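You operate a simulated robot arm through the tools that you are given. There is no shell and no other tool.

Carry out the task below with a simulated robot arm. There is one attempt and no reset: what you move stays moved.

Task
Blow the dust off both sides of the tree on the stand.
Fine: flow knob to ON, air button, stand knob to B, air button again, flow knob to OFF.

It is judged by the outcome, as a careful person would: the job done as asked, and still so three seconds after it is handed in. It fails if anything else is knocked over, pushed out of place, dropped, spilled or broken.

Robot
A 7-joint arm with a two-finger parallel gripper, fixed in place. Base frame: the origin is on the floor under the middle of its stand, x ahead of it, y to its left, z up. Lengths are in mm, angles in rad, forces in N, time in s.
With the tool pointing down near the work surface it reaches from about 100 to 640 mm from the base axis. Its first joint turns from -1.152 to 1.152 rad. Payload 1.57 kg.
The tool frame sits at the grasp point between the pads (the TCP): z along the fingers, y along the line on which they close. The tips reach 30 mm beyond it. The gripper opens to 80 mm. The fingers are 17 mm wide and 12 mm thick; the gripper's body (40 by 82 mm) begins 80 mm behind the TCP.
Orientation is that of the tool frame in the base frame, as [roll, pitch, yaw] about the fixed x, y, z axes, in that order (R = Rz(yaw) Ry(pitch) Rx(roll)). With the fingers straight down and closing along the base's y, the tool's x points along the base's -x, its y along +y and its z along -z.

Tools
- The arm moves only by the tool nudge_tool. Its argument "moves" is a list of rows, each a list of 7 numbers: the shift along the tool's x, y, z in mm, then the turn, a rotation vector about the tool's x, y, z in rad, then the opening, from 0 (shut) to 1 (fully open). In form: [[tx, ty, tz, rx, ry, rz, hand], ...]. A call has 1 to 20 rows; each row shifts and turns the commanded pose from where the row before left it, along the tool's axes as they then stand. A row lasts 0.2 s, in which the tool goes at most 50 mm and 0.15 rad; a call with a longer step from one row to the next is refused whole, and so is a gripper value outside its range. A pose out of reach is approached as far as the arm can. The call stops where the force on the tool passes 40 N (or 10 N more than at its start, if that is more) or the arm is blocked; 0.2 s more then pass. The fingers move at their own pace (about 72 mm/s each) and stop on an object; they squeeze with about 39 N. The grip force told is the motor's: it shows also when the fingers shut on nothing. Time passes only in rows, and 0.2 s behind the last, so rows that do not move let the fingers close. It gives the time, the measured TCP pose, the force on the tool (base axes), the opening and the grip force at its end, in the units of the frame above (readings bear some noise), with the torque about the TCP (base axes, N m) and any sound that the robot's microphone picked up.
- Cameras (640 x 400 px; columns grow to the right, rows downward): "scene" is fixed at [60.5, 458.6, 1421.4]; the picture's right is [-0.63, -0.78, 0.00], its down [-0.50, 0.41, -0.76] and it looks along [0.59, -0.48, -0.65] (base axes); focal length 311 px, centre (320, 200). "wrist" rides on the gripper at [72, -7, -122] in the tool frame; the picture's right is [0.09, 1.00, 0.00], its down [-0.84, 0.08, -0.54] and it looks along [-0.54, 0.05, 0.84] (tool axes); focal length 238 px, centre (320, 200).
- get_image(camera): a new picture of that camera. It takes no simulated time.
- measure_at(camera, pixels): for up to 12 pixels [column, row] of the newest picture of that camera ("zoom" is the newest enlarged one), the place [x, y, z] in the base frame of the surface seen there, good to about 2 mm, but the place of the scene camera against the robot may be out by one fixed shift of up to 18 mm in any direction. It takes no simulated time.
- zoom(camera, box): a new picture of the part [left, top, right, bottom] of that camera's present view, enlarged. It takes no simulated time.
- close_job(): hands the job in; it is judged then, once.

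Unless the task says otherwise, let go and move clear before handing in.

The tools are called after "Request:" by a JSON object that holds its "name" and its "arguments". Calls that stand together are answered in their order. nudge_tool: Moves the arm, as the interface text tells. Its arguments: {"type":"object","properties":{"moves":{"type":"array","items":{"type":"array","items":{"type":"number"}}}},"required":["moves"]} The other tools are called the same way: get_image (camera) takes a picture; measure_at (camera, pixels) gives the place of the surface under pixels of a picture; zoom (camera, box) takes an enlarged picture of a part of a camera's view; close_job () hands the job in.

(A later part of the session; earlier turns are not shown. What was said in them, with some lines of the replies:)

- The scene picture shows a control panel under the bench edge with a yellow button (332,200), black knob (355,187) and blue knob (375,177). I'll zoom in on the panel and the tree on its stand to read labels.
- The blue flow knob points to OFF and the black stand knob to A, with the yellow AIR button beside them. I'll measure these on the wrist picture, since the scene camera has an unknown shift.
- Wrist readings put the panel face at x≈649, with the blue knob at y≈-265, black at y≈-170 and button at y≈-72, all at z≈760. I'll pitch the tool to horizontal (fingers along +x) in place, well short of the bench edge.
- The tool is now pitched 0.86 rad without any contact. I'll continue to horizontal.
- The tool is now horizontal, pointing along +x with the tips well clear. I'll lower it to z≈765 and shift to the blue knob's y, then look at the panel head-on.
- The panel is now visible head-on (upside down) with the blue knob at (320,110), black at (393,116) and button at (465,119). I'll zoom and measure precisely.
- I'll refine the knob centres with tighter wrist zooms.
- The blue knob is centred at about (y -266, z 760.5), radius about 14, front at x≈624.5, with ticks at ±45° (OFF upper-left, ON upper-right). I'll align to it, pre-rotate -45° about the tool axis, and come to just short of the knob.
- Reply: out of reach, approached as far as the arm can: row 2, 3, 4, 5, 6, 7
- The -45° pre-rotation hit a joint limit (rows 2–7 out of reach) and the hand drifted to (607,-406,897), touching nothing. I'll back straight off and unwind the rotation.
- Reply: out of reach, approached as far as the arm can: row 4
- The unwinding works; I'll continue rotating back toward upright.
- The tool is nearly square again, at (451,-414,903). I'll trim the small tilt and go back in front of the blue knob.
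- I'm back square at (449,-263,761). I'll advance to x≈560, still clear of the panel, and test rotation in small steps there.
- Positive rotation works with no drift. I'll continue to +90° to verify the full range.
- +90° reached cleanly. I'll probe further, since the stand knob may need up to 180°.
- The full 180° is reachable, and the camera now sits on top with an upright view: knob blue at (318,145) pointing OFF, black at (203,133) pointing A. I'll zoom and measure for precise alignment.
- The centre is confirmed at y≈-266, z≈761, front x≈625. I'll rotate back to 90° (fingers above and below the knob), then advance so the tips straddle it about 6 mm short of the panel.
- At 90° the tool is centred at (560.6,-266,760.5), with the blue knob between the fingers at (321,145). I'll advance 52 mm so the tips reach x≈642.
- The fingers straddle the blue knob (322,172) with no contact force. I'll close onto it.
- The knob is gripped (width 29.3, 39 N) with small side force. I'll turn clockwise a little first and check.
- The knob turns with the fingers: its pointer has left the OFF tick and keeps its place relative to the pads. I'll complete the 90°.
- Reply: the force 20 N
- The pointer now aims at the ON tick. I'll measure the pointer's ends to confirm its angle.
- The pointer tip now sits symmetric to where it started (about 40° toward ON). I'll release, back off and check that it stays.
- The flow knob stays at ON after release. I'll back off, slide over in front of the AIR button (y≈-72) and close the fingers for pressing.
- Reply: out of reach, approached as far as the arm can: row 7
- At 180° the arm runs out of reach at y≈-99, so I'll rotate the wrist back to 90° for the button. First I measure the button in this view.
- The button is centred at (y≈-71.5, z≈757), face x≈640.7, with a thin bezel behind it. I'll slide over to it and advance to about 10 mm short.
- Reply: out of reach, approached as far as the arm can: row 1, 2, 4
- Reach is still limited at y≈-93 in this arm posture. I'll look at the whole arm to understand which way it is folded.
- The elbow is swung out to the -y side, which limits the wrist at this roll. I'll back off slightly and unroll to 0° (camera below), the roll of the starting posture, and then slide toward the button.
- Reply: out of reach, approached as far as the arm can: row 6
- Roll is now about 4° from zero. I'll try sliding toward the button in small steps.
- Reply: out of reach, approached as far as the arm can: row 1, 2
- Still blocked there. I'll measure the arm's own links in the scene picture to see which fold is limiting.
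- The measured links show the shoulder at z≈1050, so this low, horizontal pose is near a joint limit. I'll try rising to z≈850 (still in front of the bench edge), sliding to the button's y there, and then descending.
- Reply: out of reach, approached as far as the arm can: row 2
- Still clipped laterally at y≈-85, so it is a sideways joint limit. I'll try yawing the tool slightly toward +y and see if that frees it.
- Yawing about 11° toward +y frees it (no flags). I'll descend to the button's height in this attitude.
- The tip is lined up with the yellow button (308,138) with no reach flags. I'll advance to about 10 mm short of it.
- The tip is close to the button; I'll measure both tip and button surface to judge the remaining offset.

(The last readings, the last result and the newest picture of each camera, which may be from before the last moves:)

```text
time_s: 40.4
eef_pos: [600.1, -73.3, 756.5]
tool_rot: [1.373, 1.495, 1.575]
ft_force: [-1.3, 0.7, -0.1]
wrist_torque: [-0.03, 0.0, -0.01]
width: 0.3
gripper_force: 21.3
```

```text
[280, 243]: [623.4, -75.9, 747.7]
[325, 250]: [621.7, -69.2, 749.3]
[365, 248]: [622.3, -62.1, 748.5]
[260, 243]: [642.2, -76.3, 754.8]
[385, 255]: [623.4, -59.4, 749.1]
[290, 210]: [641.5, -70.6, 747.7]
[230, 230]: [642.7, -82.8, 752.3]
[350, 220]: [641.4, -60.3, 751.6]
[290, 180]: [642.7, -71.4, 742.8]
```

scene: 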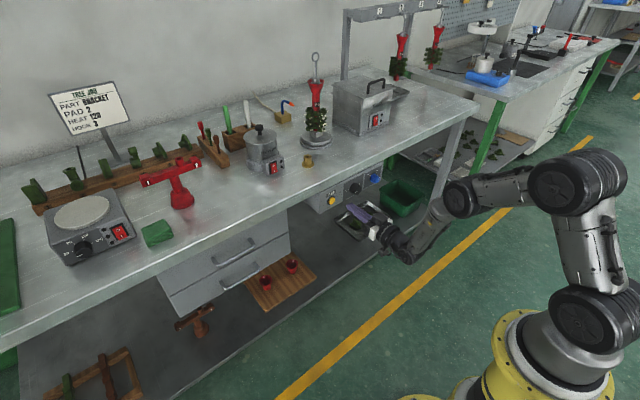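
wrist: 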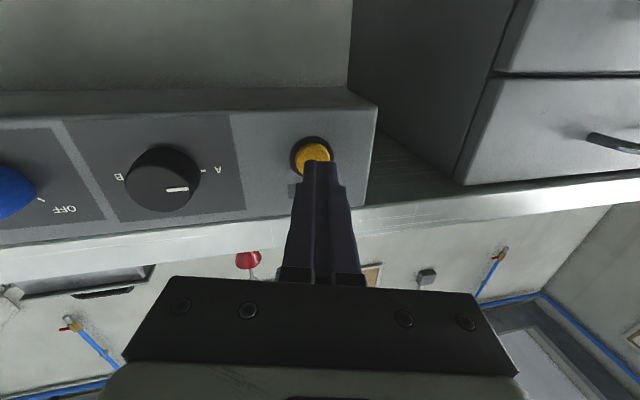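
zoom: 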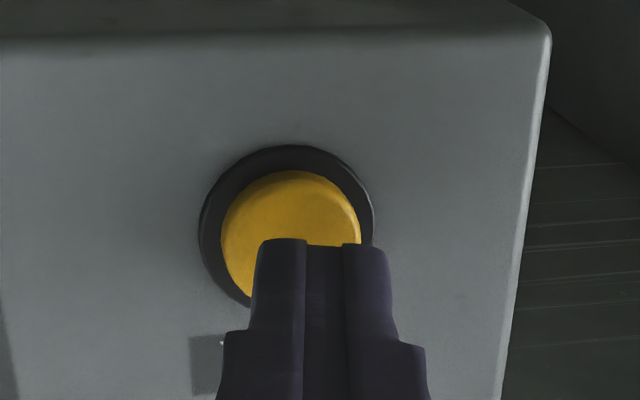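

The tip is at y≈-68, z≈756.5 and the button centre at y≈-71.5, so I'll trim y by -2.5 mm and ease in, watching force.

Request:
{"name": "nudge_tool", "arguments": {"moves": [[-0.2, -4.0, 7.3, 0, 0, 0, 0], [0, -0.3, 1.5, 0, 0, 0, 0], [0, -0.3, 1.5, 0, 0, 0, 0]]}}

```text
time_s: 41.2
eef_pos: [609.8, -76.8, 755.9]
tool_rot: [1.375, 1.494, 1.575]
ft_force: [-0.5, -0.3, 0.9]
wrist_torque: [0.01, -0.02, 0.01]
width: 0.3
gripper_force: 21.8
```

No contact yet at x≈610. I'll continue pressing in 1.5 mm steps.

Request:
{"name": "nudge_tool", "arguments": {"moves": [[0, -0.3, 1.5, 0, 0, 0, 0], [0, -0.3, 1.5, 0, 0, 0, 0]]}}

```text
time_s: 41.8
eef_pos: [612.7, -77.3, 755.7]
tool_rot: [1.386, 1.493, 1.59]
ft_force: [-3.0, 1.1, -0.3]
wrist_torque: [0.0, -0.05, 0.0]
width: 0.0
gripper_force: 21.4
heard: click
```

A click was heard with about 3 N on the button. I'll look at the tree and nozzle right now.

Request:
{"name": "zoom", "arguments": {"camera": "scene", "box": [260, 50, 360, 160]}}

Request:
{"name": "zoom", "arguments": {"camera": "scene", "box": [300, 160, 400, 235]}}

```text
3.64 times, centred on (310, 105) of scene
```

zoom: 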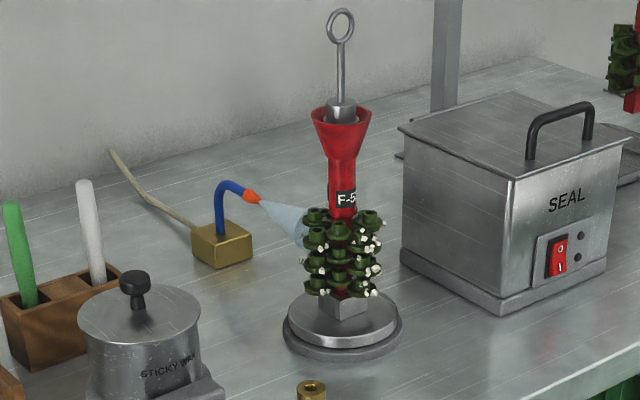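

```text
5.33 times, centred on (350, 198) of scene
```

zoom: 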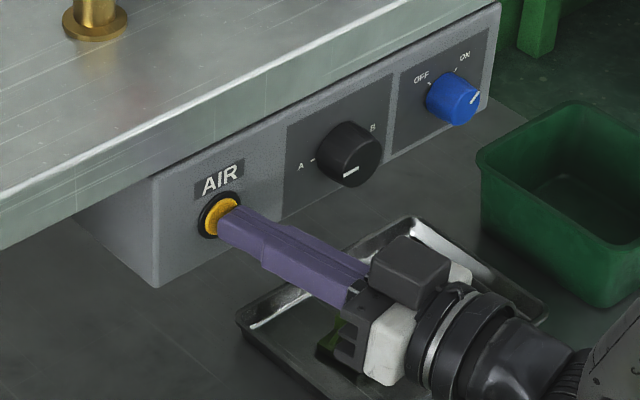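

Air is blowing from the nozzle onto the near side of the tree. I'll hold the button for a few seconds and check again.

Request:
{"name": "nudge_tool", "arguments": {"moves": [[0, 0, 0.5, 0, 0, 0, 0], [0, 0, 0, 0, 0, 0, 0], [0, 0, 0, 0, 0, 0, 0], [0, 0, 0, 0, 0, 0, 0], [0, 0, 0, 0, 0, 0, 0], [0, 0, 0, 0, 0, 0, 0], [0, 0, 0, 0, 0, 0, 0], [0, 0, 0, 0, 0, 0, 0], [0, 0, 0, 0, 0, 0, 0], [0, 0, 0, 0, 0, 0, 0]]}}

Request:
{"name": "zoom", "arguments": {"camera": "scene", "box": [260, 50, 360, 160]}}

```text
time_s: 44.0
eef_pos: [613.4, -77.3, 756.8]
tool_rot: [1.368, 1.494, 1.572]
ft_force: [-4.3, 0.8, -0.2]
wrist_torque: [-0.02, -0.01, -0.04]
width: 0.1
gripper_force: 21.7
```

```text
3.64 times, centred on (310, 105) of scene
```

zoom: 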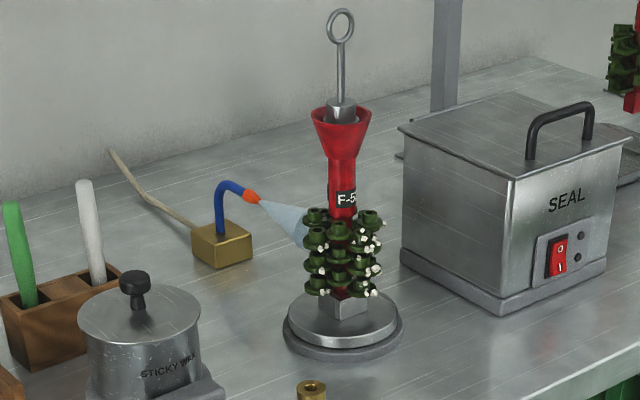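

Air still blows while held. I'll zoom closer on the tree to compare the nozzle-facing side with the rest.

Request:
{"name": "zoom", "arguments": {"camera": "scene", "box": [295, 90, 340, 140]}}

```text
8.00 times, centred on (318, 115) of scene
```

zoom: 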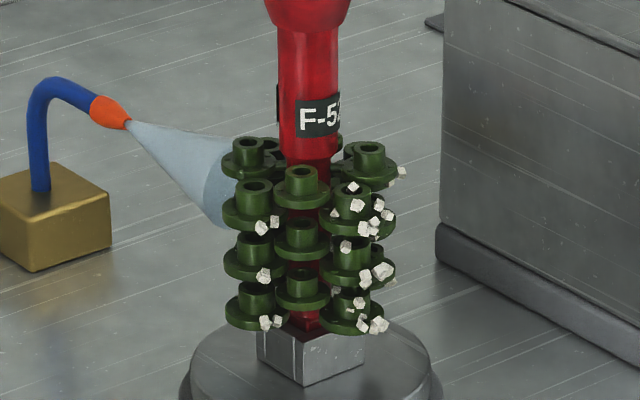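

Some specks remain on the left cups at (262,228), (265,275) and (268,322). I'll hold the air a bit longer and compare the same view.

Request:
{"name": "nudge_tool", "arguments": {"moves": [[0, 0, 0, 0, 0, 0, 0], [0, 0, 0, 0, 0, 0, 0], [0, 0, 0, 0, 0, 0, 0], [0, 0, 0, 0, 0, 0, 0], [0, 0, 0, 0, 0, 0, 0], [0, 0, 0, 0, 0, 0, 0], [0, 0, 0, 0, 0, 0, 0], [0, 0, 0, 0, 0, 0, 0], [0, 0, 0, 0, 0, 0, 0], [0, 0, 0, 0, 0, 0, 0], [0, 0, 0, 0, 0, 0, 0], [0, 0, 0, 0, 0, 0, 0], [0, 0, 0, 0, 0, 0, 0], [0, 0, 0, 0, 0, 0, 0], [0, 0, 0, 0, 0, 0, 0]]}}

Request:
{"name": "zoom", "arguments": {"camera": "scene", "box": [295, 90, 340, 140]}}

```text
time_s: 47.2
eef_pos: [614.8, -77.3, 756.0]
tool_rot: [1.375, 1.492, 1.578]
ft_force: [-5.1, -0.1, -0.4]
wrist_torque: [-0.01, 0.04, -0.02]
width: 0.1
gripper_force: 20.9
```

```text
8.00 times, centred on (318, 115) of scene
```

zoom: 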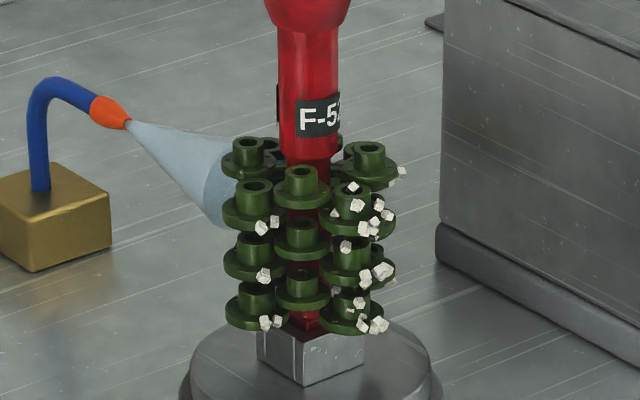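

No further change while held, so the nozzle-facing side is done. I'll release the button by backing straight off and check that it pops out and the air stops.

Request:
{"name": "nudge_tool", "arguments": {"moves": [[0, 5.2, -25.5, 0, 0, 0, 0], [0, 5.2, -25.5, 0, 0, 0, 0], [0, 0, 0, 0, 0, 0, 0]]}}

Request:
{"name": "zoom", "arguments": {"camera": "scene", "box": [260, 50, 360, 160]}}

Request:
{"name": "get_image", "arguments": {"camera": "wrist"}}

```text
time_s: 48.0
eef_pos: [562.5, -76.3, 756.1]
tool_rot: [1.366, 1.494, 1.569]
ft_force: [-0.8, 0.3, -0.2]
wrist_torque: [0.03, 0.03, 0.0]
width: 0.0
gripper_force: 21.5
```

```text
3.64 times, centred on (310, 105) of scene
```

zoom: 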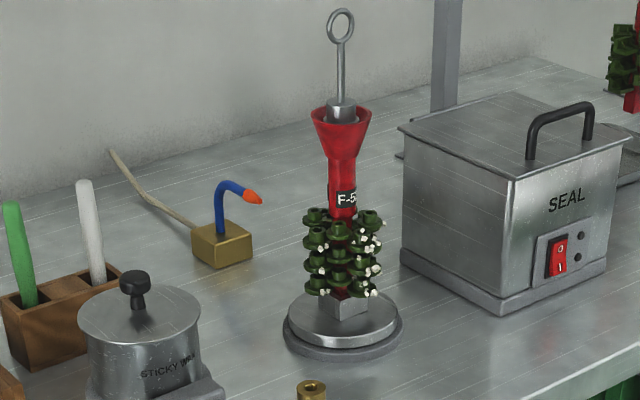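

```text
taken
```

wrist: 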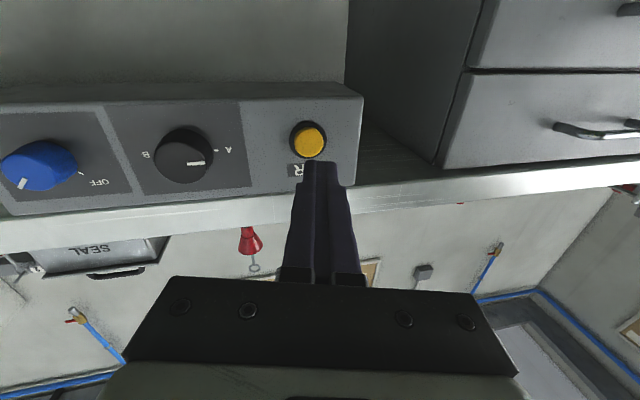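

Air stopped and the button popped back out. Next I slide to the black stand knob (y≈-172), straighten the yaw and open the fingers.

Request:
{"name": "nudge_tool", "arguments": {"moves": [[-2.5, -31.3, -6.4, 0, 0, 0, 0.3], [-2.5, -31.3, -6.4, 0, 0, 0, 0.6], [-2.5, -31.3, -6.4, 0, 0, 0, 0.8], [0, 0, 0, 0.1, 0, 0, 0.8], [0, 0, 0, 0.1, 0, 0, 0.8], [0, 0, 0, 0, 0, 0, 0.8]]}}

Request:
{"name": "get_image", "arguments": {"camera": "wrist"}}

```text
time_s: 49.4
eef_pos: [561.8, -173.6, 755.9]
tool_rot: [1.578, 1.494, 1.579]
ft_force: [0.1, -0.5, -0.2]
wrist_torque: [0.0, 0.01, -0.03]
width: 63.7
gripper_force: 0.0
```

```text
taken
```

wrist: 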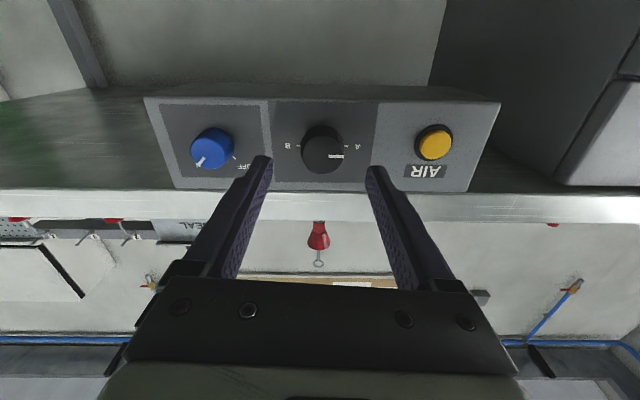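

The tool is straight again and centred on the black knob (321,150). I'll zoom and measure its centre.

Request:
{"name": "zoom", "arguments": {"camera": "wrist", "box": [275, 105, 375, 195]}}

```text
4.44 times, centred on (325, 150) of wrist
```

zoom: 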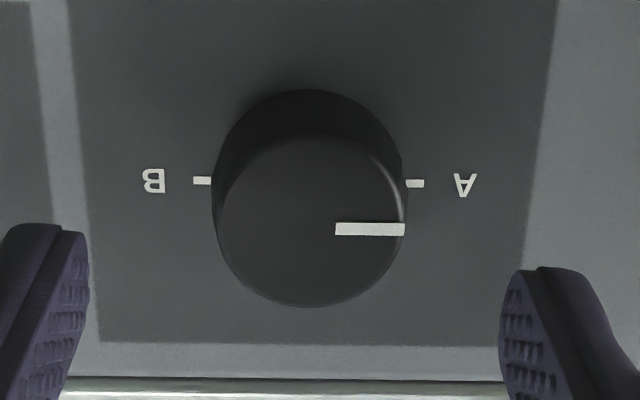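

Request:
{"name": "measure_at", "arguments": {"camera": "zoom", "pixels": [[310, 145], [310, 300], [222, 222], [400, 240], [310, 222], [202, 180], [415, 183], [340, 229], [400, 230], [225, 222], [396, 200]]}}

```text
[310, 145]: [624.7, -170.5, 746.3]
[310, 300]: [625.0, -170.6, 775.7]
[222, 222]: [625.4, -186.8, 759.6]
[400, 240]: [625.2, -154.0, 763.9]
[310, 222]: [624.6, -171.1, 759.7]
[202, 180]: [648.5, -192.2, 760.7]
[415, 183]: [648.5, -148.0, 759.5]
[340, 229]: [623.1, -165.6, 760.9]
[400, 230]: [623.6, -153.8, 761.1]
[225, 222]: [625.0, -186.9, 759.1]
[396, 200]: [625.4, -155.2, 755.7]
```

The black knob is centred at (y≈-170.2, z≈760.5), radius about 17, with A and B ticks directly left and right, so it needs a half turn over the top. I'll centre on it and rehearse the full rotation in free air first.

Request:
{"name": "nudge_tool", "arguments": {"moves": [[-4.3, 3.6, 0, 0, 0, 0, 0.8], [0, 0, 0, 0, 0, 0.13, 0.8], [0, 0, 0, 0, 0, 0.13, 0.8], [0, 0, 0, 0, 0, 0.13, 0.8], [0, 0, 0, 0, 0, 0.13, 0.8], [0, 0, 0, 0, 0, 0.13, 0.8], [0, 0, 0, 0, 0, 0.13, 0.8], [0, 0, 0, 0, 0, 0.13, 0.8], [0, 0, 0, 0, 0, 0.13, 0.8], [0, 0, 0, 0, 0, 0.13, 0.8], [0, 0, 0, 0, 0, 0.13, 0.8], [0, 0, 0, 0, 0, 0.13, 0.8], [0, 0, 0, 0, 0, 0.13, 0.8]]}}

Request:
{"name": "nudge_tool", "arguments": {"moves": [[0, 0, 0, 0, 0, 0.13, 0.8], [0, 0, 0, 0, 0, 0.13, 0.8], [0, 0, 0, 0, 0, 0.13, 0.8], [0, 0, 0, 0, 0, 0.13, 0.8], [0, 0, 0, 0, 0, 0.13, 0.8], [0, 0, 0, 0, 0, 0.13, 0.8], [0, 0, 0, 0, 0, 0.13, 0.8], [0, 0, 0, 0, 0, 0.13, 0.8], [0, 0, 0, 0, 0, 0.13, 0.8], [0, 0, 0, 0, 0, 0.13, 0.8], [0, 0, 0, 0, 0, 0.13, 0.8], [0, 0, 0, 0, 0, 0.13, 0.8]]}}

```text
time_s: 52.2
eef_pos: [561.4, -169.7, 759.5]
tool_rot: [1.572, -0.068, 1.572]
ft_force: [-0.6, -0.3, -0.8]
wrist_torque: [-0.02, 0.03, -0.02]
width: 63.9
gripper_force: 0.1
```

```text
time_s: 54.8
eef_pos: [562.2, -170.1, 760.8]
tool_rot: [-1.566, -1.513, -1.573]
ft_force: [0.3, -0.3, -0.1]
wrist_torque: [-0.01, 0.01, -0.02]
width: 64.0
gripper_force: 0.1
```

The whole half turn is reachable with no drift. I'll rotate back to the start angle.

Request:
{"name": "nudge_tool", "arguments": {"moves": [[0, 0, 0, 0, 0, -0.14, 0.8], [0, 0, 0, 0, 0, -0.14, 0.8], [0, 0, 0, 0, 0, -0.14, 0.8], [0, 0, 0, 0, 0, -0.14, 0.8], [0, 0, 0, 0, 0, -0.14, 0.8], [0, 0, 0, 0, 0, -0.14, 0.8], [0, 0, 0, 0, 0, -0.14, 0.8], [0, 0, 0, 0, 0, -0.14, 0.8], [0, 0, 0, 0, 0, -0.14, 0.8], [0, 0, 0, 0, 0, -0.14, 0.8], [0, 0, 0, 0, 0, -0.14, 0.8]]}}

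Request:
{"name": "nudge_tool", "arguments": {"moves": [[0, 0, 0, 0, 0, -0.14, 0.8], [0, 0, 0, 0, 0, -0.14, 0.8], [0, 0, 0, 0, 0, -0.14, 0.8], [0, 0, 0, 0, 0, -0.14, 0.8], [0, 0, 0, 0, 0, -0.14, 0.8], [0, 0, 0, 0, 0, -0.14, 0.8], [0, 0, 0, 0, 0, -0.14, 0.8], [0, 0, 0, 0, 0, -0.14, 0.8], [0, 0, 0, 0, 0, -0.14, 0.8], [0, 0, 0, 0, 0, -0.14, 0.8], [0, 0, 0, 0, 0, -0.14, 0.8], [0, 0, 0, 0, 0, 0, 0.8]]}}

```text
time_s: 57.2
eef_pos: [562.9, -168.6, 760.2]
tool_rot: [1.571, -0.082, 1.573]
ft_force: [-0.6, 0.8, -0.2]
wrist_torque: [0.01, -0.01, 0.0]
width: 64.1
gripper_force: 0.0
```

```text
time_s: 59.8
eef_pos: [561.3, -170.4, 760.6]
tool_rot: [1.57, 1.455, 1.572]
ft_force: [0.0, -0.8, -0.3]
wrist_torque: [0.01, -0.02, 0.01]
width: 63.8
gripper_force: 0.1
```

Ready at the start angle, centred at (561,-170.4,760.6). I'll advance 51 mm to straddle the black knob.

Request:
{"name": "nudge_tool", "arguments": {"moves": [[0, 0, 20, 0, 0, 0, 0.8], [0, 0, 16, 0, 0, 0, 0.8], [0, 0, 10, 0, 0, 0, 0.8], [0, 0, 6, 0, 0, 0, 0.8], [0, 0, 0, 0, 0, 0, 0.8]]}}

Request:
{"name": "get_image", "arguments": {"camera": "wrist"}}

```text
time_s: 61.0
eef_pos: [613.5, -169.5, 760.4]
tool_rot: [1.574, 1.454, 1.576]
ft_force: [0.3, 0.8, 0.2]
wrist_torque: [0.01, 0.01, 0.04]
width: 63.9
gripper_force: 0.0
```

```text
taken
```

wrist: 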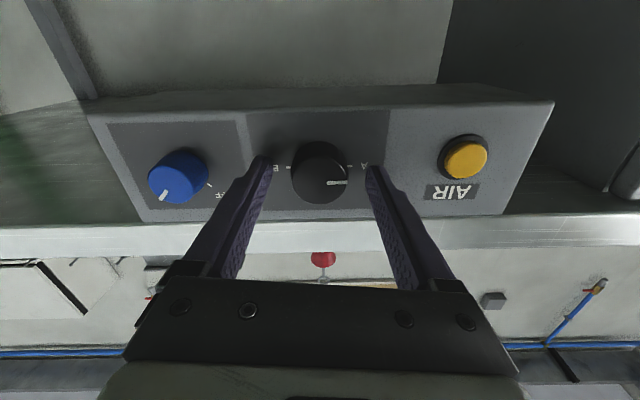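

The fingers straddle the black knob (320,178) cleanly. I'll close on it.

Request:
{"name": "nudge_tool", "arguments": {"moves": [[0, 0, 0, 0, 0, 0, 0.5], [0, 0, 0, 0, 0, 0, 0.4], [0, 0, 0, 0, 0, 0, 0.3], [0, 0, 0, 0, 0, 0, 0.3]]}}

Request:
{"name": "zoom", "arguments": {"camera": "wrist", "box": [250, 120, 390, 240]}}

```text
time_s: 62.0
eef_pos: [613.8, -170.4, 759.9]
tool_rot: [1.577, 1.452, 1.576]
ft_force: [2.7, -3.3, -1.8]
wrist_torque: [0.08, 0.1, -0.08]
width: 37.1
gripper_force: 42.9
```

```text
3.33 times, centred on (320, 180) of wrist
```

zoom: 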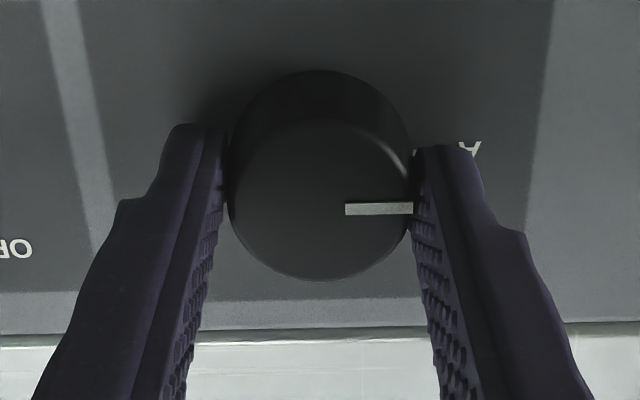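

Gripped at width 37 with low side force. I'll turn clockwise a little first to check the knob follows.

Request:
{"name": "nudge_tool", "arguments": {"moves": [[0, 0, 0, 0, 0, 0.1, 0.3], [0, 0, 0, 0, 0, 0.1, 0.3], [0, 0, 0, 0, 0, 0.1, 0.3], [0, 0, 0, 0, 0, 0.1, 0.3]]}}

Request:
{"name": "zoom", "arguments": {"camera": "wrist", "box": [250, 120, 390, 240]}}

Request:
{"name": "zoom", "arguments": {"camera": "scene", "box": [295, 75, 340, 150]}}

```text
time_s: 63.0
eef_pos: [613.8, -170.4, 761.6]
tool_rot: [1.57, 1.05, 1.572]
ft_force: [-8.9, -4.5, 1.6]
wrist_torque: [-0.03, -0.15, -0.4]
width: 37.3
gripper_force: 43.1
```

```text
3.33 times, centred on (320, 180) of wrist
```

zoom: 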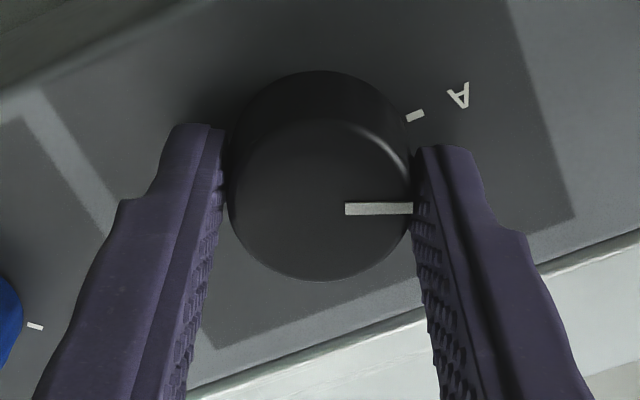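

```text
5.33 times, centred on (318, 112) of scene
```

zoom: 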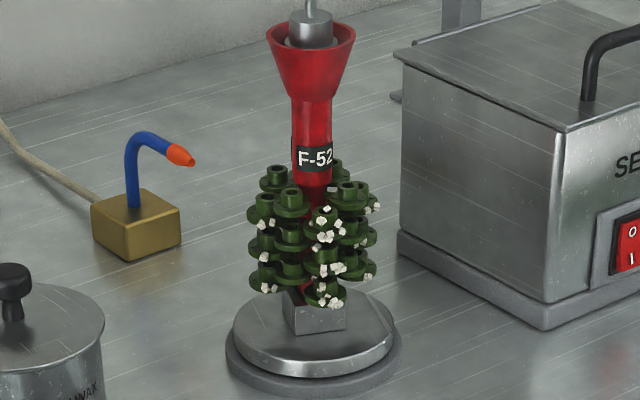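

The knob turns with the pads and the stand turns the tree along with it. I'll continue the half turn at a gentle pace.

Request:
{"name": "nudge_tool", "arguments": {"moves": [[0, 0, 0, 0, 0, 0.1, 0.3], [0, 0, 0, 0, 0, 0.1, 0.3], [0, 0, 0, 0, 0, 0.1, 0.3], [0, 0, 0, 0, 0, 0.1, 0.3], [0, 0, 0, 0, 0, 0.1, 0.3], [0, 0, 0, 0, 0, 0.1, 0.3], [0, 0, 0, 0, 0, 0.1, 0.3], [0, 0, 0, 0, 0, 0.1, 0.3], [0, 0, 0, 0, 0, 0.1, 0.3], [0, 0, 0, 0, 0, 0.1, 0.3], [0, 0, 0, 0, 0, 0.1, 0.3], [0, 0, 0, 0, 0, 0.1, 0.3]]}}

Request:
{"name": "zoom", "arguments": {"camera": "wrist", "box": [250, 120, 390, 240]}}

Request:
{"name": "zoom", "arguments": {"camera": "scene", "box": [295, 75, 340, 150]}}

```text
time_s: 65.6
eef_pos: [612.7, -169.5, 761.2]
tool_rot: [1.571, -0.151, 1.571]
ft_force: [6.7, -12.9, -7.2]
wrist_torque: [-0.01, 0.7, -0.63]
width: 37.2
gripper_force: 42.7
```

```text
3.33 times, centred on (320, 180) of wrist
```

zoom: 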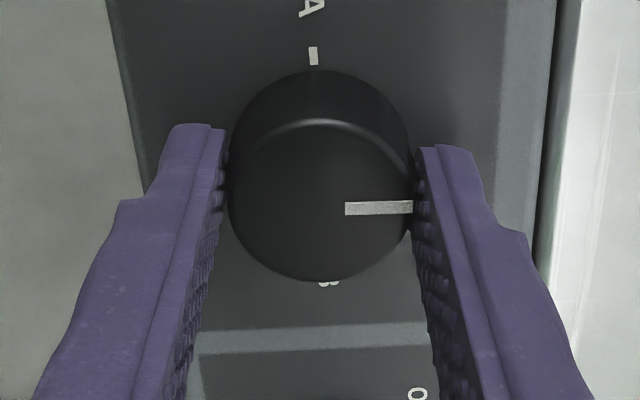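

```text
5.33 times, centred on (318, 112) of scene
```

zoom: 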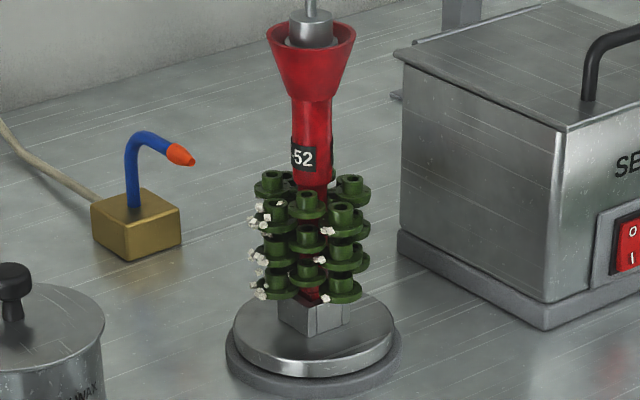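

Halfway, with the tree turned 90° so far and moderate forces. I'll finish the second half.

Request:
{"name": "nudge_tool", "arguments": {"moves": [[0, 0, 0, 0, 0, 0.1, 0.3], [0, 0, 0, 0, 0, 0.1, 0.3], [0, 0, 0, 0, 0, 0.1, 0.3], [0, 0, 0, 0, 0, 0.1, 0.3], [0, 0, 0, 0, 0, 0.1, 0.3], [0, 0, 0, 0, 0, 0.1, 0.3], [0, 0, 0, 0, 0, 0.1, 0.3], [0, 0, 0, 0, 0, 0.1, 0.3], [0, 0, 0, 0, 0, 0.1, 0.3], [0, 0, 0, 0, 0, 0.1, 0.3], [0, 0, 0, 0, 0, 0.1, 0.3], [0, 0, 0, 0, 0, 0.1, 0.3], [0, 0, 0, 0, 0, 0.1, 0.3], [0, 0, 0, 0, 0, 0.1, 0.3], [0, 0, 0, 0, 0, 0.1, 0.3], [0, 0, 0, 0, 0, 0.04, 0.3], [0, 0, 0, 0, 0, 0, 0.3]]}}

Request:
{"name": "zoom", "arguments": {"camera": "wrist", "box": [250, 120, 390, 240]}}

Request:
{"name": "zoom", "arguments": {"camera": "scene", "box": [295, 75, 340, 150]}}

```text
time_s: 69.2
eef_pos: [613.4, -169.9, 760.9]
tool_rot: [-1.563, -1.453, -1.578]
ft_force: [-0.7, -12.1, -1.9]
wrist_torque: [0.0, -0.49, -0.45]
width: 36.8
gripper_force: 42.9
```

```text
3.33 times, centred on (320, 180) of wrist
```

zoom: 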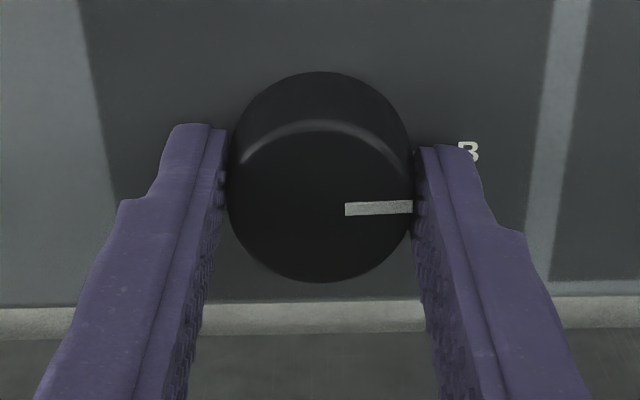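

```text
5.33 times, centred on (318, 112) of scene
```

zoom: 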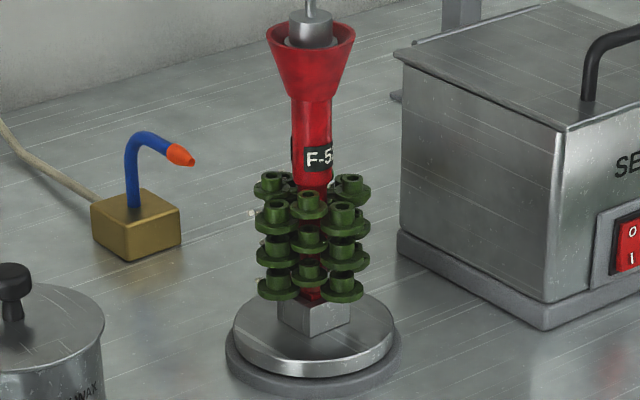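

The stand knob points to B and the dusty side now faces the nozzle, hidden from the camera. I'll release and check it stays.

Request:
{"name": "nudge_tool", "arguments": {"moves": [[0, 0, 0, 0, 0, 0, 0.5], [0, 0, 0, 0, 0, 0, 0.8], [0, 0, 0, 0, 0, 0, 0.8]]}}

Request:
{"name": "zoom", "arguments": {"camera": "wrist", "box": [250, 100, 430, 240]}}

```text
time_s: 70.0
eef_pos: [613.3, -169.8, 760.9]
tool_rot: [-1.572, -1.454, -1.566]
ft_force: [0.5, 0.4, -1.0]
wrist_torque: [-0.01, 0.01, 0.02]
width: 64.0
gripper_force: 0.1
```

```text
2.86 times, centred on (340, 170) of wrist
```

zoom: 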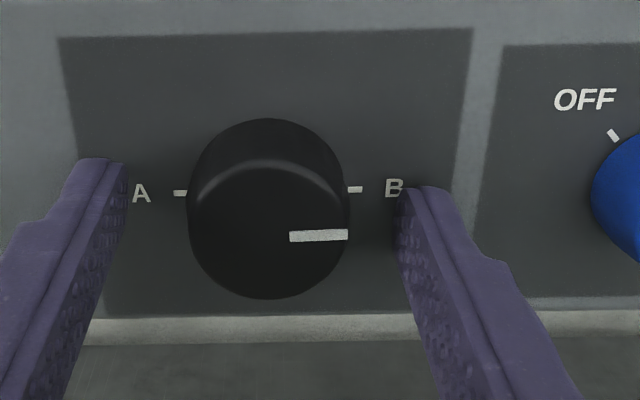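

The pointer sits on the B tick after release. I'll back off and unroll to the attitude that worked for the button.

Request:
{"name": "nudge_tool", "arguments": {"moves": [[0, 0, -26, 0, 0, 0, 0.8], [0, 0, -26, 0, 0, 0, 0.8], [0, 0, 0, 0, 0, -0.14, 0.4], [0, 0, 0, 0, 0, -0.14, 0.2], [0, 0, 0, 0, 0, -0.14, 0], [0, 0, 0, 0, 0, -0.14, 0], [0, 0, 0, 0, 0, -0.14, 0], [0, 0, 0, 0, 0, -0.14, 0], [0, 0, 0, 0, 0, -0.14, 0], [0, 0, 0, 0, 0, -0.14, 0], [0, 0, 0, 0, 0, -0.14, 0], [0, 0, 0, 0, 0, -0.14, 0], [0, 0, 0, 0, 0, -0.14, 0], [0, 0, 0, 0, 0, -0.14, 0]]}}

Request:
{"name": "nudge_tool", "arguments": {"moves": [[0, 0, 0, 0, 0, -0.14, 0], [0, 0, 0, 0, 0, -0.14, 0], [0, 0, 0, 0, 0, -0.14, 0], [0, 0, 0, 0, 0, -0.14, 0], [0, 0, 0, 0, 0, -0.14, 0], [0, 0, 0, 0, 0, -0.14, 0], [0, 0, 0, 0, 0, -0.14, 0], [0, 0, 0, 0, 0, -0.14, 0], [0, 0, 0, 0, 0, -0.14, 0], [0, 0, 0, 0, 0, -0.14, 0], [0, 0, 0, 0, 0, -0.1, 0], [0, 0, 0, 0, 0, 0, 0]]}}

```text
time_s: 73.0
eef_pos: [560.7, -169.3, 761.7]
tool_rot: [1.57, -0.004, 1.572]
ft_force: [0.3, 0.1, 0.4]
wrist_torque: [0.03, 0.01, 0.0]
width: 0.2
gripper_force: 21.4
```

```text
time_s: 75.6
eef_pos: [561.5, -169.8, 762.8]
tool_rot: [1.569, 1.494, 1.572]
ft_force: [0.3, 0.2, 0.5]
wrist_torque: [0.01, 0.0, 0.02]
width: 0.0
gripper_force: 21.5
```

Attitude recovered. I'll yaw 0.2 rad toward +y again and slide in front of the button.

Request:
{"name": "nudge_tool", "arguments": {"moves": [[0, 0, 0, -0.1, 0, 0, 0], [0, 0, 0, -0.1, 0, 0, 0], [3.9, 30.3, 6.2, 0, 0, 0, 0], [3.9, 30.3, 6.2, 0, 0, 0, 0], [3.9, 30.3, 6.2, 0, 0, 0, 0], [0, 0, 0, 0, 0, 0, 0]]}}

Request:
{"name": "get_image", "arguments": {"camera": "wrist"}}

```text
time_s: 77.0
eef_pos: [561.9, -76.6, 757.3]
tool_rot: [1.375, 1.491, 1.577]
ft_force: [0.2, 0.3, 0.3]
wrist_torque: [-0.01, 0.0, 0.0]
width: 0.0
gripper_force: 21.1
```

```text
taken
```

wrist: 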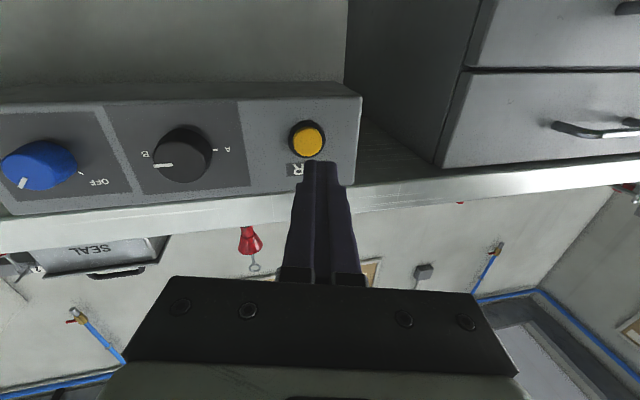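

Same position as before the first press, with the black knob showing B. I'll advance to the button and press in small steps.

Request:
{"name": "nudge_tool", "arguments": {"moves": [[0.5, -4.6, 22.5, 0, 0, 0, 0], [0.5, -4.8, 22.5, 0, 0, 0, 0], [0, -0.3, 1.5, 0, 0, 0, 0], [0, -0.3, 1.5, 0, 0, 0, 0]]}}

```text
time_s: 78.0
eef_pos: [610.8, -76.8, 754.9]
tool_rot: [1.376, 1.493, 1.579]
ft_force: [-1.2, -0.4, 1.1]
wrist_torque: [-0.01, -0.01, -0.03]
width: 0.0
gripper_force: 21.2
```

Request:
{"name": "nudge_tool", "arguments": {"moves": [[0, -0.3, 1.5, 0, 0, 0, 0], [0, -0.3, 1.0, 0, 0, 0, 0], [0, 0, 0, 0, 0, 0, 0]]}}

Request:
{"name": "zoom", "arguments": {"camera": "scene", "box": [260, 50, 360, 160]}}

```text
time_s: 78.8
eef_pos: [613.0, -75.7, 754.8]
tool_rot: [1.389, 1.492, 1.591]
ft_force: [-3.6, 0.0, -0.3]
wrist_torque: [0.0, 0.02, 0.04]
width: 0.1
gripper_force: 20.5
heard: click
```

```text
3.64 times, centred on (310, 105) of scene
```

zoom: 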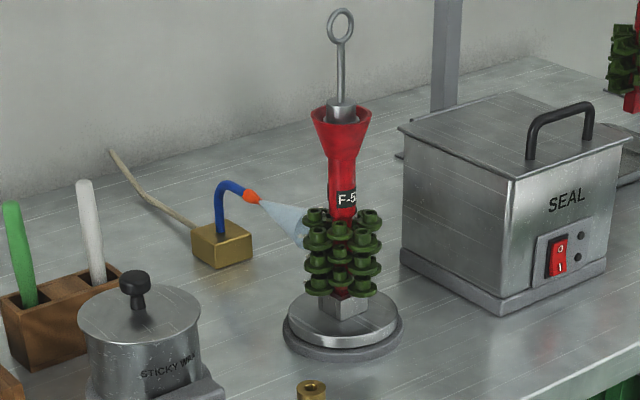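

A click again, and air is blowing on the second side with no specks visible now. I'll hold it as long as the first time.

Request:
{"name": "nudge_tool", "arguments": {"moves": [[0, 0, 0.5, 0, 0, 0, 0], [0, 0, 0, 0, 0, 0, 0], [0, 0, 0, 0, 0, 0, 0], [0, 0, 0, 0, 0, 0, 0], [0, 0, 0, 0, 0, 0, 0], [0, 0, 0, 0, 0, 0, 0], [0, 0, 0, 0, 0, 0, 0], [0, 0, 0, 0, 0, 0, 0], [0, 0, 0, 0, 0, 0, 0], [0, 0, 0, 0, 0, 0, 0], [0, 0, 0, 0, 0, 0, 0], [0, 0, 0, 0, 0, 0, 0], [0, 0, 0, 0, 0, 0, 0], [0, 0, 0, 0, 0, 0, 0], [0, 0, 0, 0, 0, 0, 0], [0, 0, 0, 0, 0, 0, 0], [0, 0, 0, 0, 0, 0, 0], [0, 0, 0, 0, 0, 0, 0], [0, 0, 0, 0, 0, 0, 0], [0, 0, 0, 0, 0, 0, 0]]}}

Request:
{"name": "zoom", "arguments": {"camera": "scene", "box": [295, 90, 340, 140]}}

```text
time_s: 83.0
eef_pos: [613.5, -76.9, 754.8]
tool_rot: [1.372, 1.493, 1.575]
ft_force: [-3.8, -0.4, 0.2]
wrist_torque: [0.0, 0.0, -0.02]
width: 0.0
gripper_force: 21.2
```

```text
8.00 times, centred on (318, 115) of scene
```

zoom: 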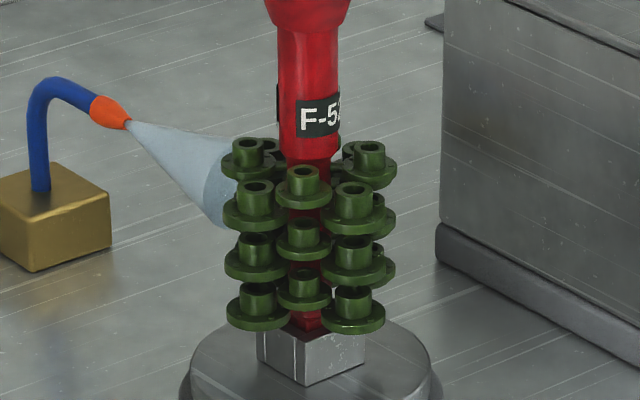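

The visible cups are all clean and held air shows no change. I'll release the button, back off and check the air stops.

Request:
{"name": "nudge_tool", "arguments": {"moves": [[0, 5.2, -25.5, 0, 0, 0, 0], [0, 5.2, -25.5, 0, 0, 0, 0], [0, 0, 0, 0, 0, 0, 0]]}}

Request:
{"name": "zoom", "arguments": {"camera": "scene", "box": [260, 50, 360, 160]}}

```text
time_s: 83.8
eef_pos: [562.9, -76.0, 756.7]
tool_rot: [1.367, 1.493, 1.569]
ft_force: [0.6, 0.6, -0.5]
wrist_torque: [-0.02, 0.0, -0.06]
width: 0.1
gripper_force: 21.2
```

```text
3.64 times, centred on (310, 105) of scene
```

zoom: 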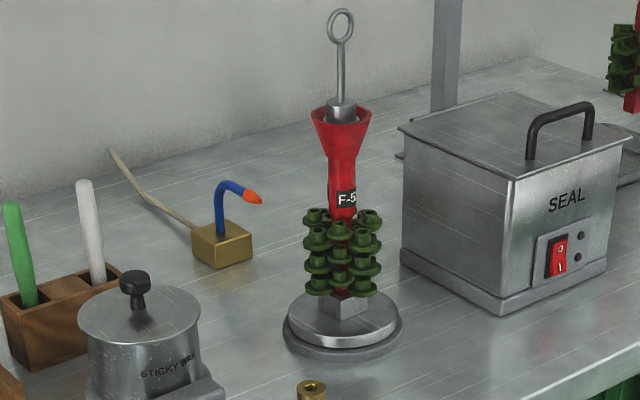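

The air is off and the tree looks clean. Now I slide over to the blue flow knob, straighten the yaw and open the fingers.

Request:
{"name": "nudge_tool", "arguments": {"moves": [[-3.9, -36.8, -7.5, 0, 0, 0, 0], [-3.9, -36.8, -7.5, 0, 0, 0, 0.3], [-3.9, -36.8, -7.5, 0, 0, 0, 0.6], [-3.9, -36.8, -7.5, 0, 0, 0, 0.75], [-3.9, -36.8, -7.5, 0, 0, 0, 0.75], [0, 0, 0, 0.1, 0, 0, 0.75], [0, 0, 0, 0.1, 0, 0, 0.75], [0, 0, 0, 0, 0, 0, 0.75]]}}

Request:
{"name": "nudge_tool", "arguments": {"moves": [[0, 0, 0, 0, 0, 0.14, 0.75], [0, 0, 0, 0, 0, 0.14, 0.75], [0, 0, 0, 0, 0, 0.14, 0.75], [0, 0, 0, 0, 0, 0.14, 0.75], [0, 0, 0, 0, 0, 0.14, 0.75], [0, 0, 0, 0, 0, 0.14, 0.75], [0, 0, 0, 0, 0, 0.14, 0.75], [0, 0, 0, 0, 0, 0.14, 0.75], [0, 0, 0, 0, 0, 0.14, 0.75], [0, 0, 0, 0, 0, 0.14, 0.75], [0, 0, 0, 0, 0, 0.14, 0.75], [0, 0, 0, 0, 0, 0.14, 0.75], [0, 0, 0, 0, 0, 0.14, 0.75], [0, 0, 0, 0, 0, 0.14, 0.75], [0, 0, 0, 0, 0, 0.14, 0.75], [0, 0, 0, 0, 0, 0, 0.75]]}}

Request:
{"name": "get_image", "arguments": {"camera": "wrist"}}

```text
time_s: 85.6
eef_pos: [563.3, -265.6, 759.9]
tool_rot: [1.573, 1.493, 1.572]
ft_force: [0.7, 0.2, -0.2]
wrist_torque: [-0.01, -0.02, 0.0]
width: 60.0
gripper_force: 0.1
```

```text
time_s: 89.0
eef_pos: [562.1, -264.7, 758.7]
tool_rot: [1.573, -0.609, 1.573]
ft_force: [0.5, 0.1, -0.9]
wrist_torque: [0.01, -0.01, 0.03]
width: 60.0
gripper_force: 0.0
```

```text
taken
```

wrist: 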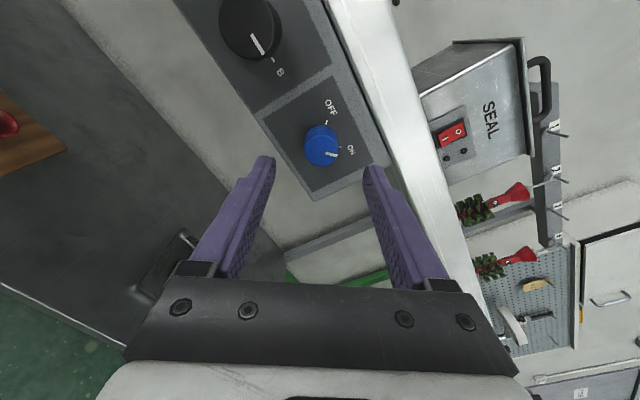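

The blue knob (322,145) sits between the fingers at roll ≈125°, pointer at ON. I'll trim about 1.5 mm and advance onto it.

Request:
{"name": "nudge_tool", "arguments": {"moves": [[0.2, 1.3, 20, 0, 0, 0, 0.75], [0, 0, 16, 0, 0, 0, 0.75], [0, 0, 9, 0, 0, 0, 0.75], [0, 0, 6, 0, 0, 0, 0.75], [0, 0, 0, 0, 0, 0, 0.75]]}}

Request:
{"name": "zoom", "arguments": {"camera": "wrist", "box": [240, 100, 400, 230]}}

```text
time_s: 90.2
eef_pos: [613.9, -265.8, 762.0]
tool_rot: [1.571, -0.608, 1.573]
ft_force: [-0.4, 0.9, 0.5]
wrist_torque: [0.01, 0.04, 0.01]
width: 60.1
gripper_force: 0.0
```

```text
3.08 times, centred on (320, 165) of wrist
```

zoom: 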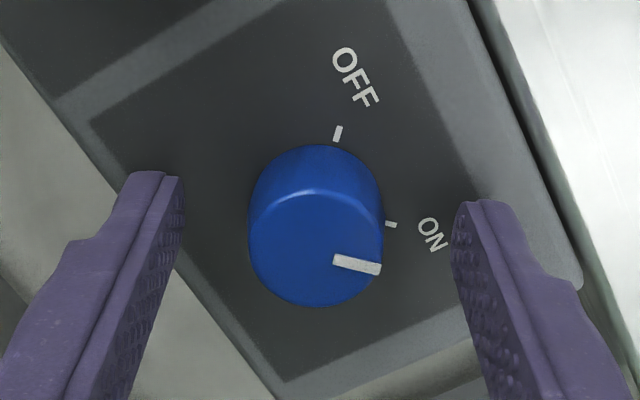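

The knob is well centred between the pads. I'll close and make a first small counter-clockwise turn.

Request:
{"name": "nudge_tool", "arguments": {"moves": [[0, 0, 0, 0, 0, 0, 0.4], [0, 0, 0, 0, 0, 0, 0.3], [0, 0, 0, 0, 0, 0, 0.2], [0, 0, 0, 0, 0, 0, 0.2]]}}

Request:
{"name": "nudge_tool", "arguments": {"moves": [[0, 0, 0, 0, 0, -0.1, 0.2], [0, 0, 0, 0, 0, -0.1, 0.2], [0, 0, 0, 0, 0, -0.1, 0.2]]}}

Request:
{"name": "zoom", "arguments": {"camera": "wrist", "box": [240, 100, 400, 230]}}

```text
time_s: 91.2
eef_pos: [613.2, -264.8, 760.6]
tool_rot: [1.573, -0.608, 1.573]
ft_force: [3.1, 1.4, -2.7]
wrist_torque: [-0.02, 0.14, -0.03]
width: 28.7
gripper_force: 38.8
```

```text
time_s: 92.0
eef_pos: [612.8, -264.5, 761.6]
tool_rot: [1.573, -0.306, 1.574]
ft_force: [-1.9, 5.3, -2.3]
wrist_torque: [0.03, 0.29, -0.58]
width: 29.0
gripper_force: 38.7
```

```text
3.08 times, centred on (320, 165) of wrist
```

zoom: 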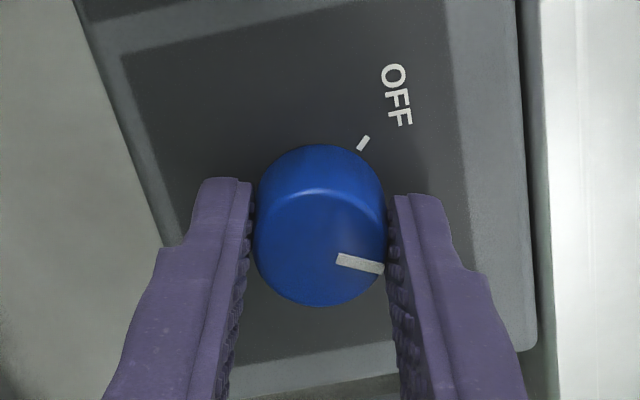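

The knob follows the pads. I'll complete the remaining turn to OFF.

Request:
{"name": "nudge_tool", "arguments": {"moves": [[0, 0, 0, 0, 0, -0.127, 0.2], [0, 0, 0, 0, 0, -0.127, 0.2], [0, 0, 0, 0, 0, -0.127, 0.2], [0, 0, 0, 0, 0, -0.127, 0.2], [0, 0, 0, 0, 0, -0.127, 0.2], [0, 0, 0, 0, 0, -0.127, 0.2], [0, 0, 0, 0, 0, -0.127, 0.2], [0, 0, 0, 0, 0, -0.127, 0.2], [0, 0, 0, 0, 0, -0.127, 0.2], [0, 0, 0, 0, 0, -0.127, 0.2], [0, 0, 0, 0, 0, 0, 0.2]]}}

Request:
{"name": "zoom", "arguments": {"camera": "wrist", "box": [240, 100, 400, 230]}}

```text
time_s: 94.4
eef_pos: [612.4, -265.3, 762.1]
tool_rot: [1.574, 0.963, 1.579]
ft_force: [-7.9, 5.1, -10.6]
wrist_torque: [-0.02, 0.09, 0.05]
width: 28.7
gripper_force: 38.5
```

```text
3.08 times, centred on (320, 165) of wrist
```

zoom: 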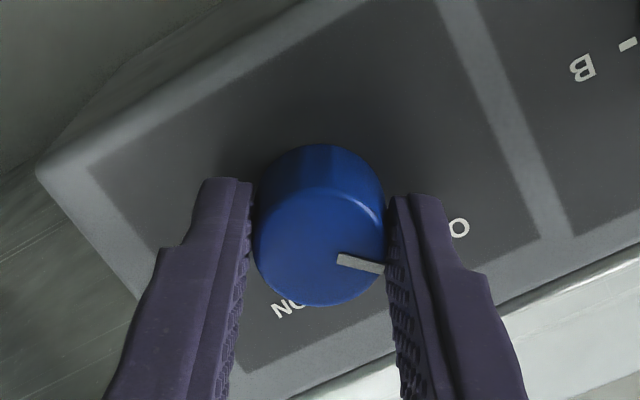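

The turn is complete; the pointer aims toward OFF. I'll release, back off and check it.

Request:
{"name": "nudge_tool", "arguments": {"moves": [[0, 0, 0, 0, 0, 0, 0.5], [0, 0, 0, 0, 0, 0, 0.75], [0, 0, 0, 0, 0, 0, 0.75], [0, 0, -26, 0, 0, 0, 0.75], [0, 0, -26, 0, 0, 0, 0.75], [0, 0, 0, 0, 0, 0, 0.75]]}}

Request:
{"name": "zoom", "arguments": {"camera": "wrist", "box": [260, 90, 380, 190]}}

Request:
{"name": "zoom", "arguments": {"camera": "scene", "box": [300, 150, 420, 225]}}

```text
time_s: 95.8
eef_pos: [562.2, -266.5, 761.3]
tool_rot: [1.571, 0.963, 1.572]
ft_force: [0.5, 0.1, -0.1]
wrist_torque: [-0.02, -0.01, -0.02]
width: 60.1
gripper_force: 0.1
```

```text
4.00 times, centred on (320, 140) of wrist
```

zoom: 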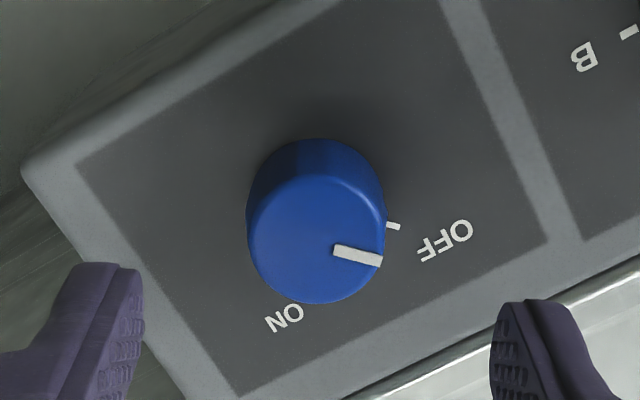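

```text
5.33 times, centred on (360, 188) of scene
```

zoom: 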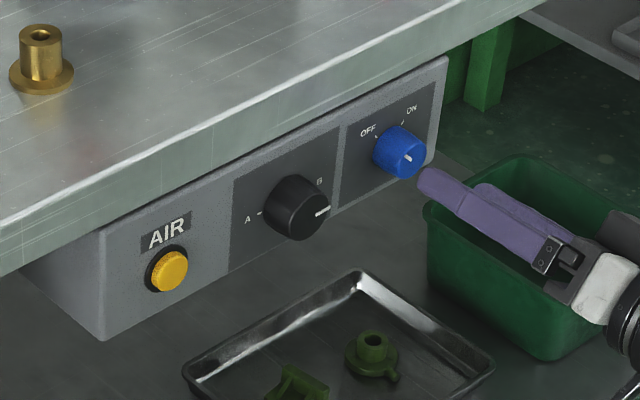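

The pointer is at the OFF tick, matching the initial picture, and black is on B. I'll measure the pointer line and take a check of the whole scene.

Request:
{"name": "zoom", "arguments": {"camera": "wrist", "box": [260, 90, 380, 190]}}

Request:
{"name": "measure_at", "arguments": {"camera": "zoom", "pixels": [[337, 250], [379, 261], [393, 226], [316, 185], [316, 298]]}}

Request:
{"name": "get_image", "arguments": {"camera": "scene"}}

```text
4.00 times, centred on (320, 140) of wrist
```

zoom: 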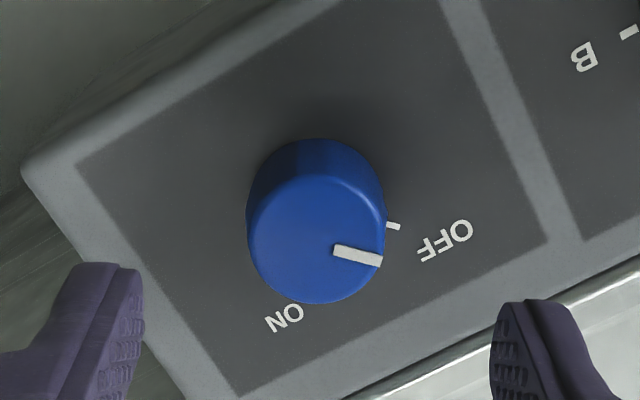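

```text
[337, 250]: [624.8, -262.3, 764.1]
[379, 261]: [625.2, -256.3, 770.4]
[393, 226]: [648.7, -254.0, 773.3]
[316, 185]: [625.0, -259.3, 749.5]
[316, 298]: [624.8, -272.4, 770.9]
```

```text
taken
```

scene: 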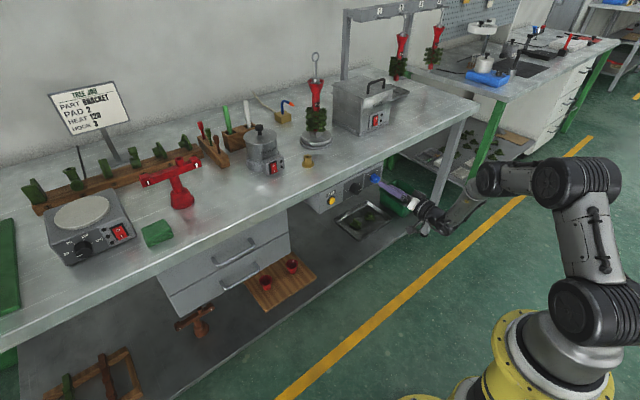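

The pointer is at 46° on the OFF tick, the black knob is on B, the air is off and nothing else has moved. I'll back further clear of the panel and take a last look.

Request:
{"name": "nudge_tool", "arguments": {"moves": [[0, 0, -30, 0, 0, 0, 0.75], [0, 0, -20, 0, 0, 0, 0.75], [0, 0, 0, 0, 0, 0, 0.75]]}}

Request:
{"name": "zoom", "arguments": {"camera": "scene", "box": [240, 40, 440, 230]}}

```text
time_s: 96.6
eef_pos: [511.7, -266.1, 761.9]
tool_rot: [1.571, 0.964, 1.575]
ft_force: [-0.6, 0.0, 0.9]
wrist_torque: [0.02, 0.03, -0.02]
width: 60.0
gripper_force: 0.1
```

```text
2.11 times, centred on (340, 135) of scene
```

zoom: 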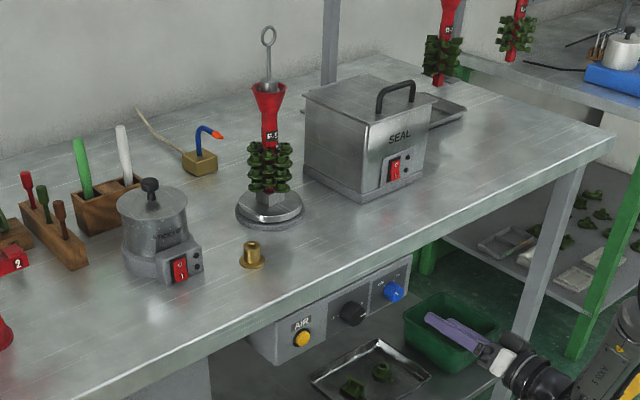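

The last picture shows the tree clean and upright on the stand, no air from the nozzle, the stand knob at B, the flow knob at OFF, and the arm clear of the panel. I'm handing the job in.

Request:
{"name": "close_job", "arguments": {}}

```text
The job is handed in.
```

I followed your sequence: flow knob to ON, air, stand knob to B, air again, flow knob to OFF. The job is handed in.

- **First side:** I held the air button for about 5 seconds. Once the stand had turned that side towards the camera, no specks showed on it.
- **Second side:** I held the button for about 4 seconds after turning the stand to B. The specks visible at its edge disappeared. Most of that side faces the nozzle, away from the camera, so I could not check all of it.
- **End state:** the flow knob points to OFF, the stand knob points to B, the button has popped back out and the air has stopped. The tree is upright on the stand and the arm is clear of the panel.
- **Early drift:** near the start, one wrist rotation hit a joint limit and the hand drifted off course. It touched nothing, and I saw nothing else moved in the pictures.
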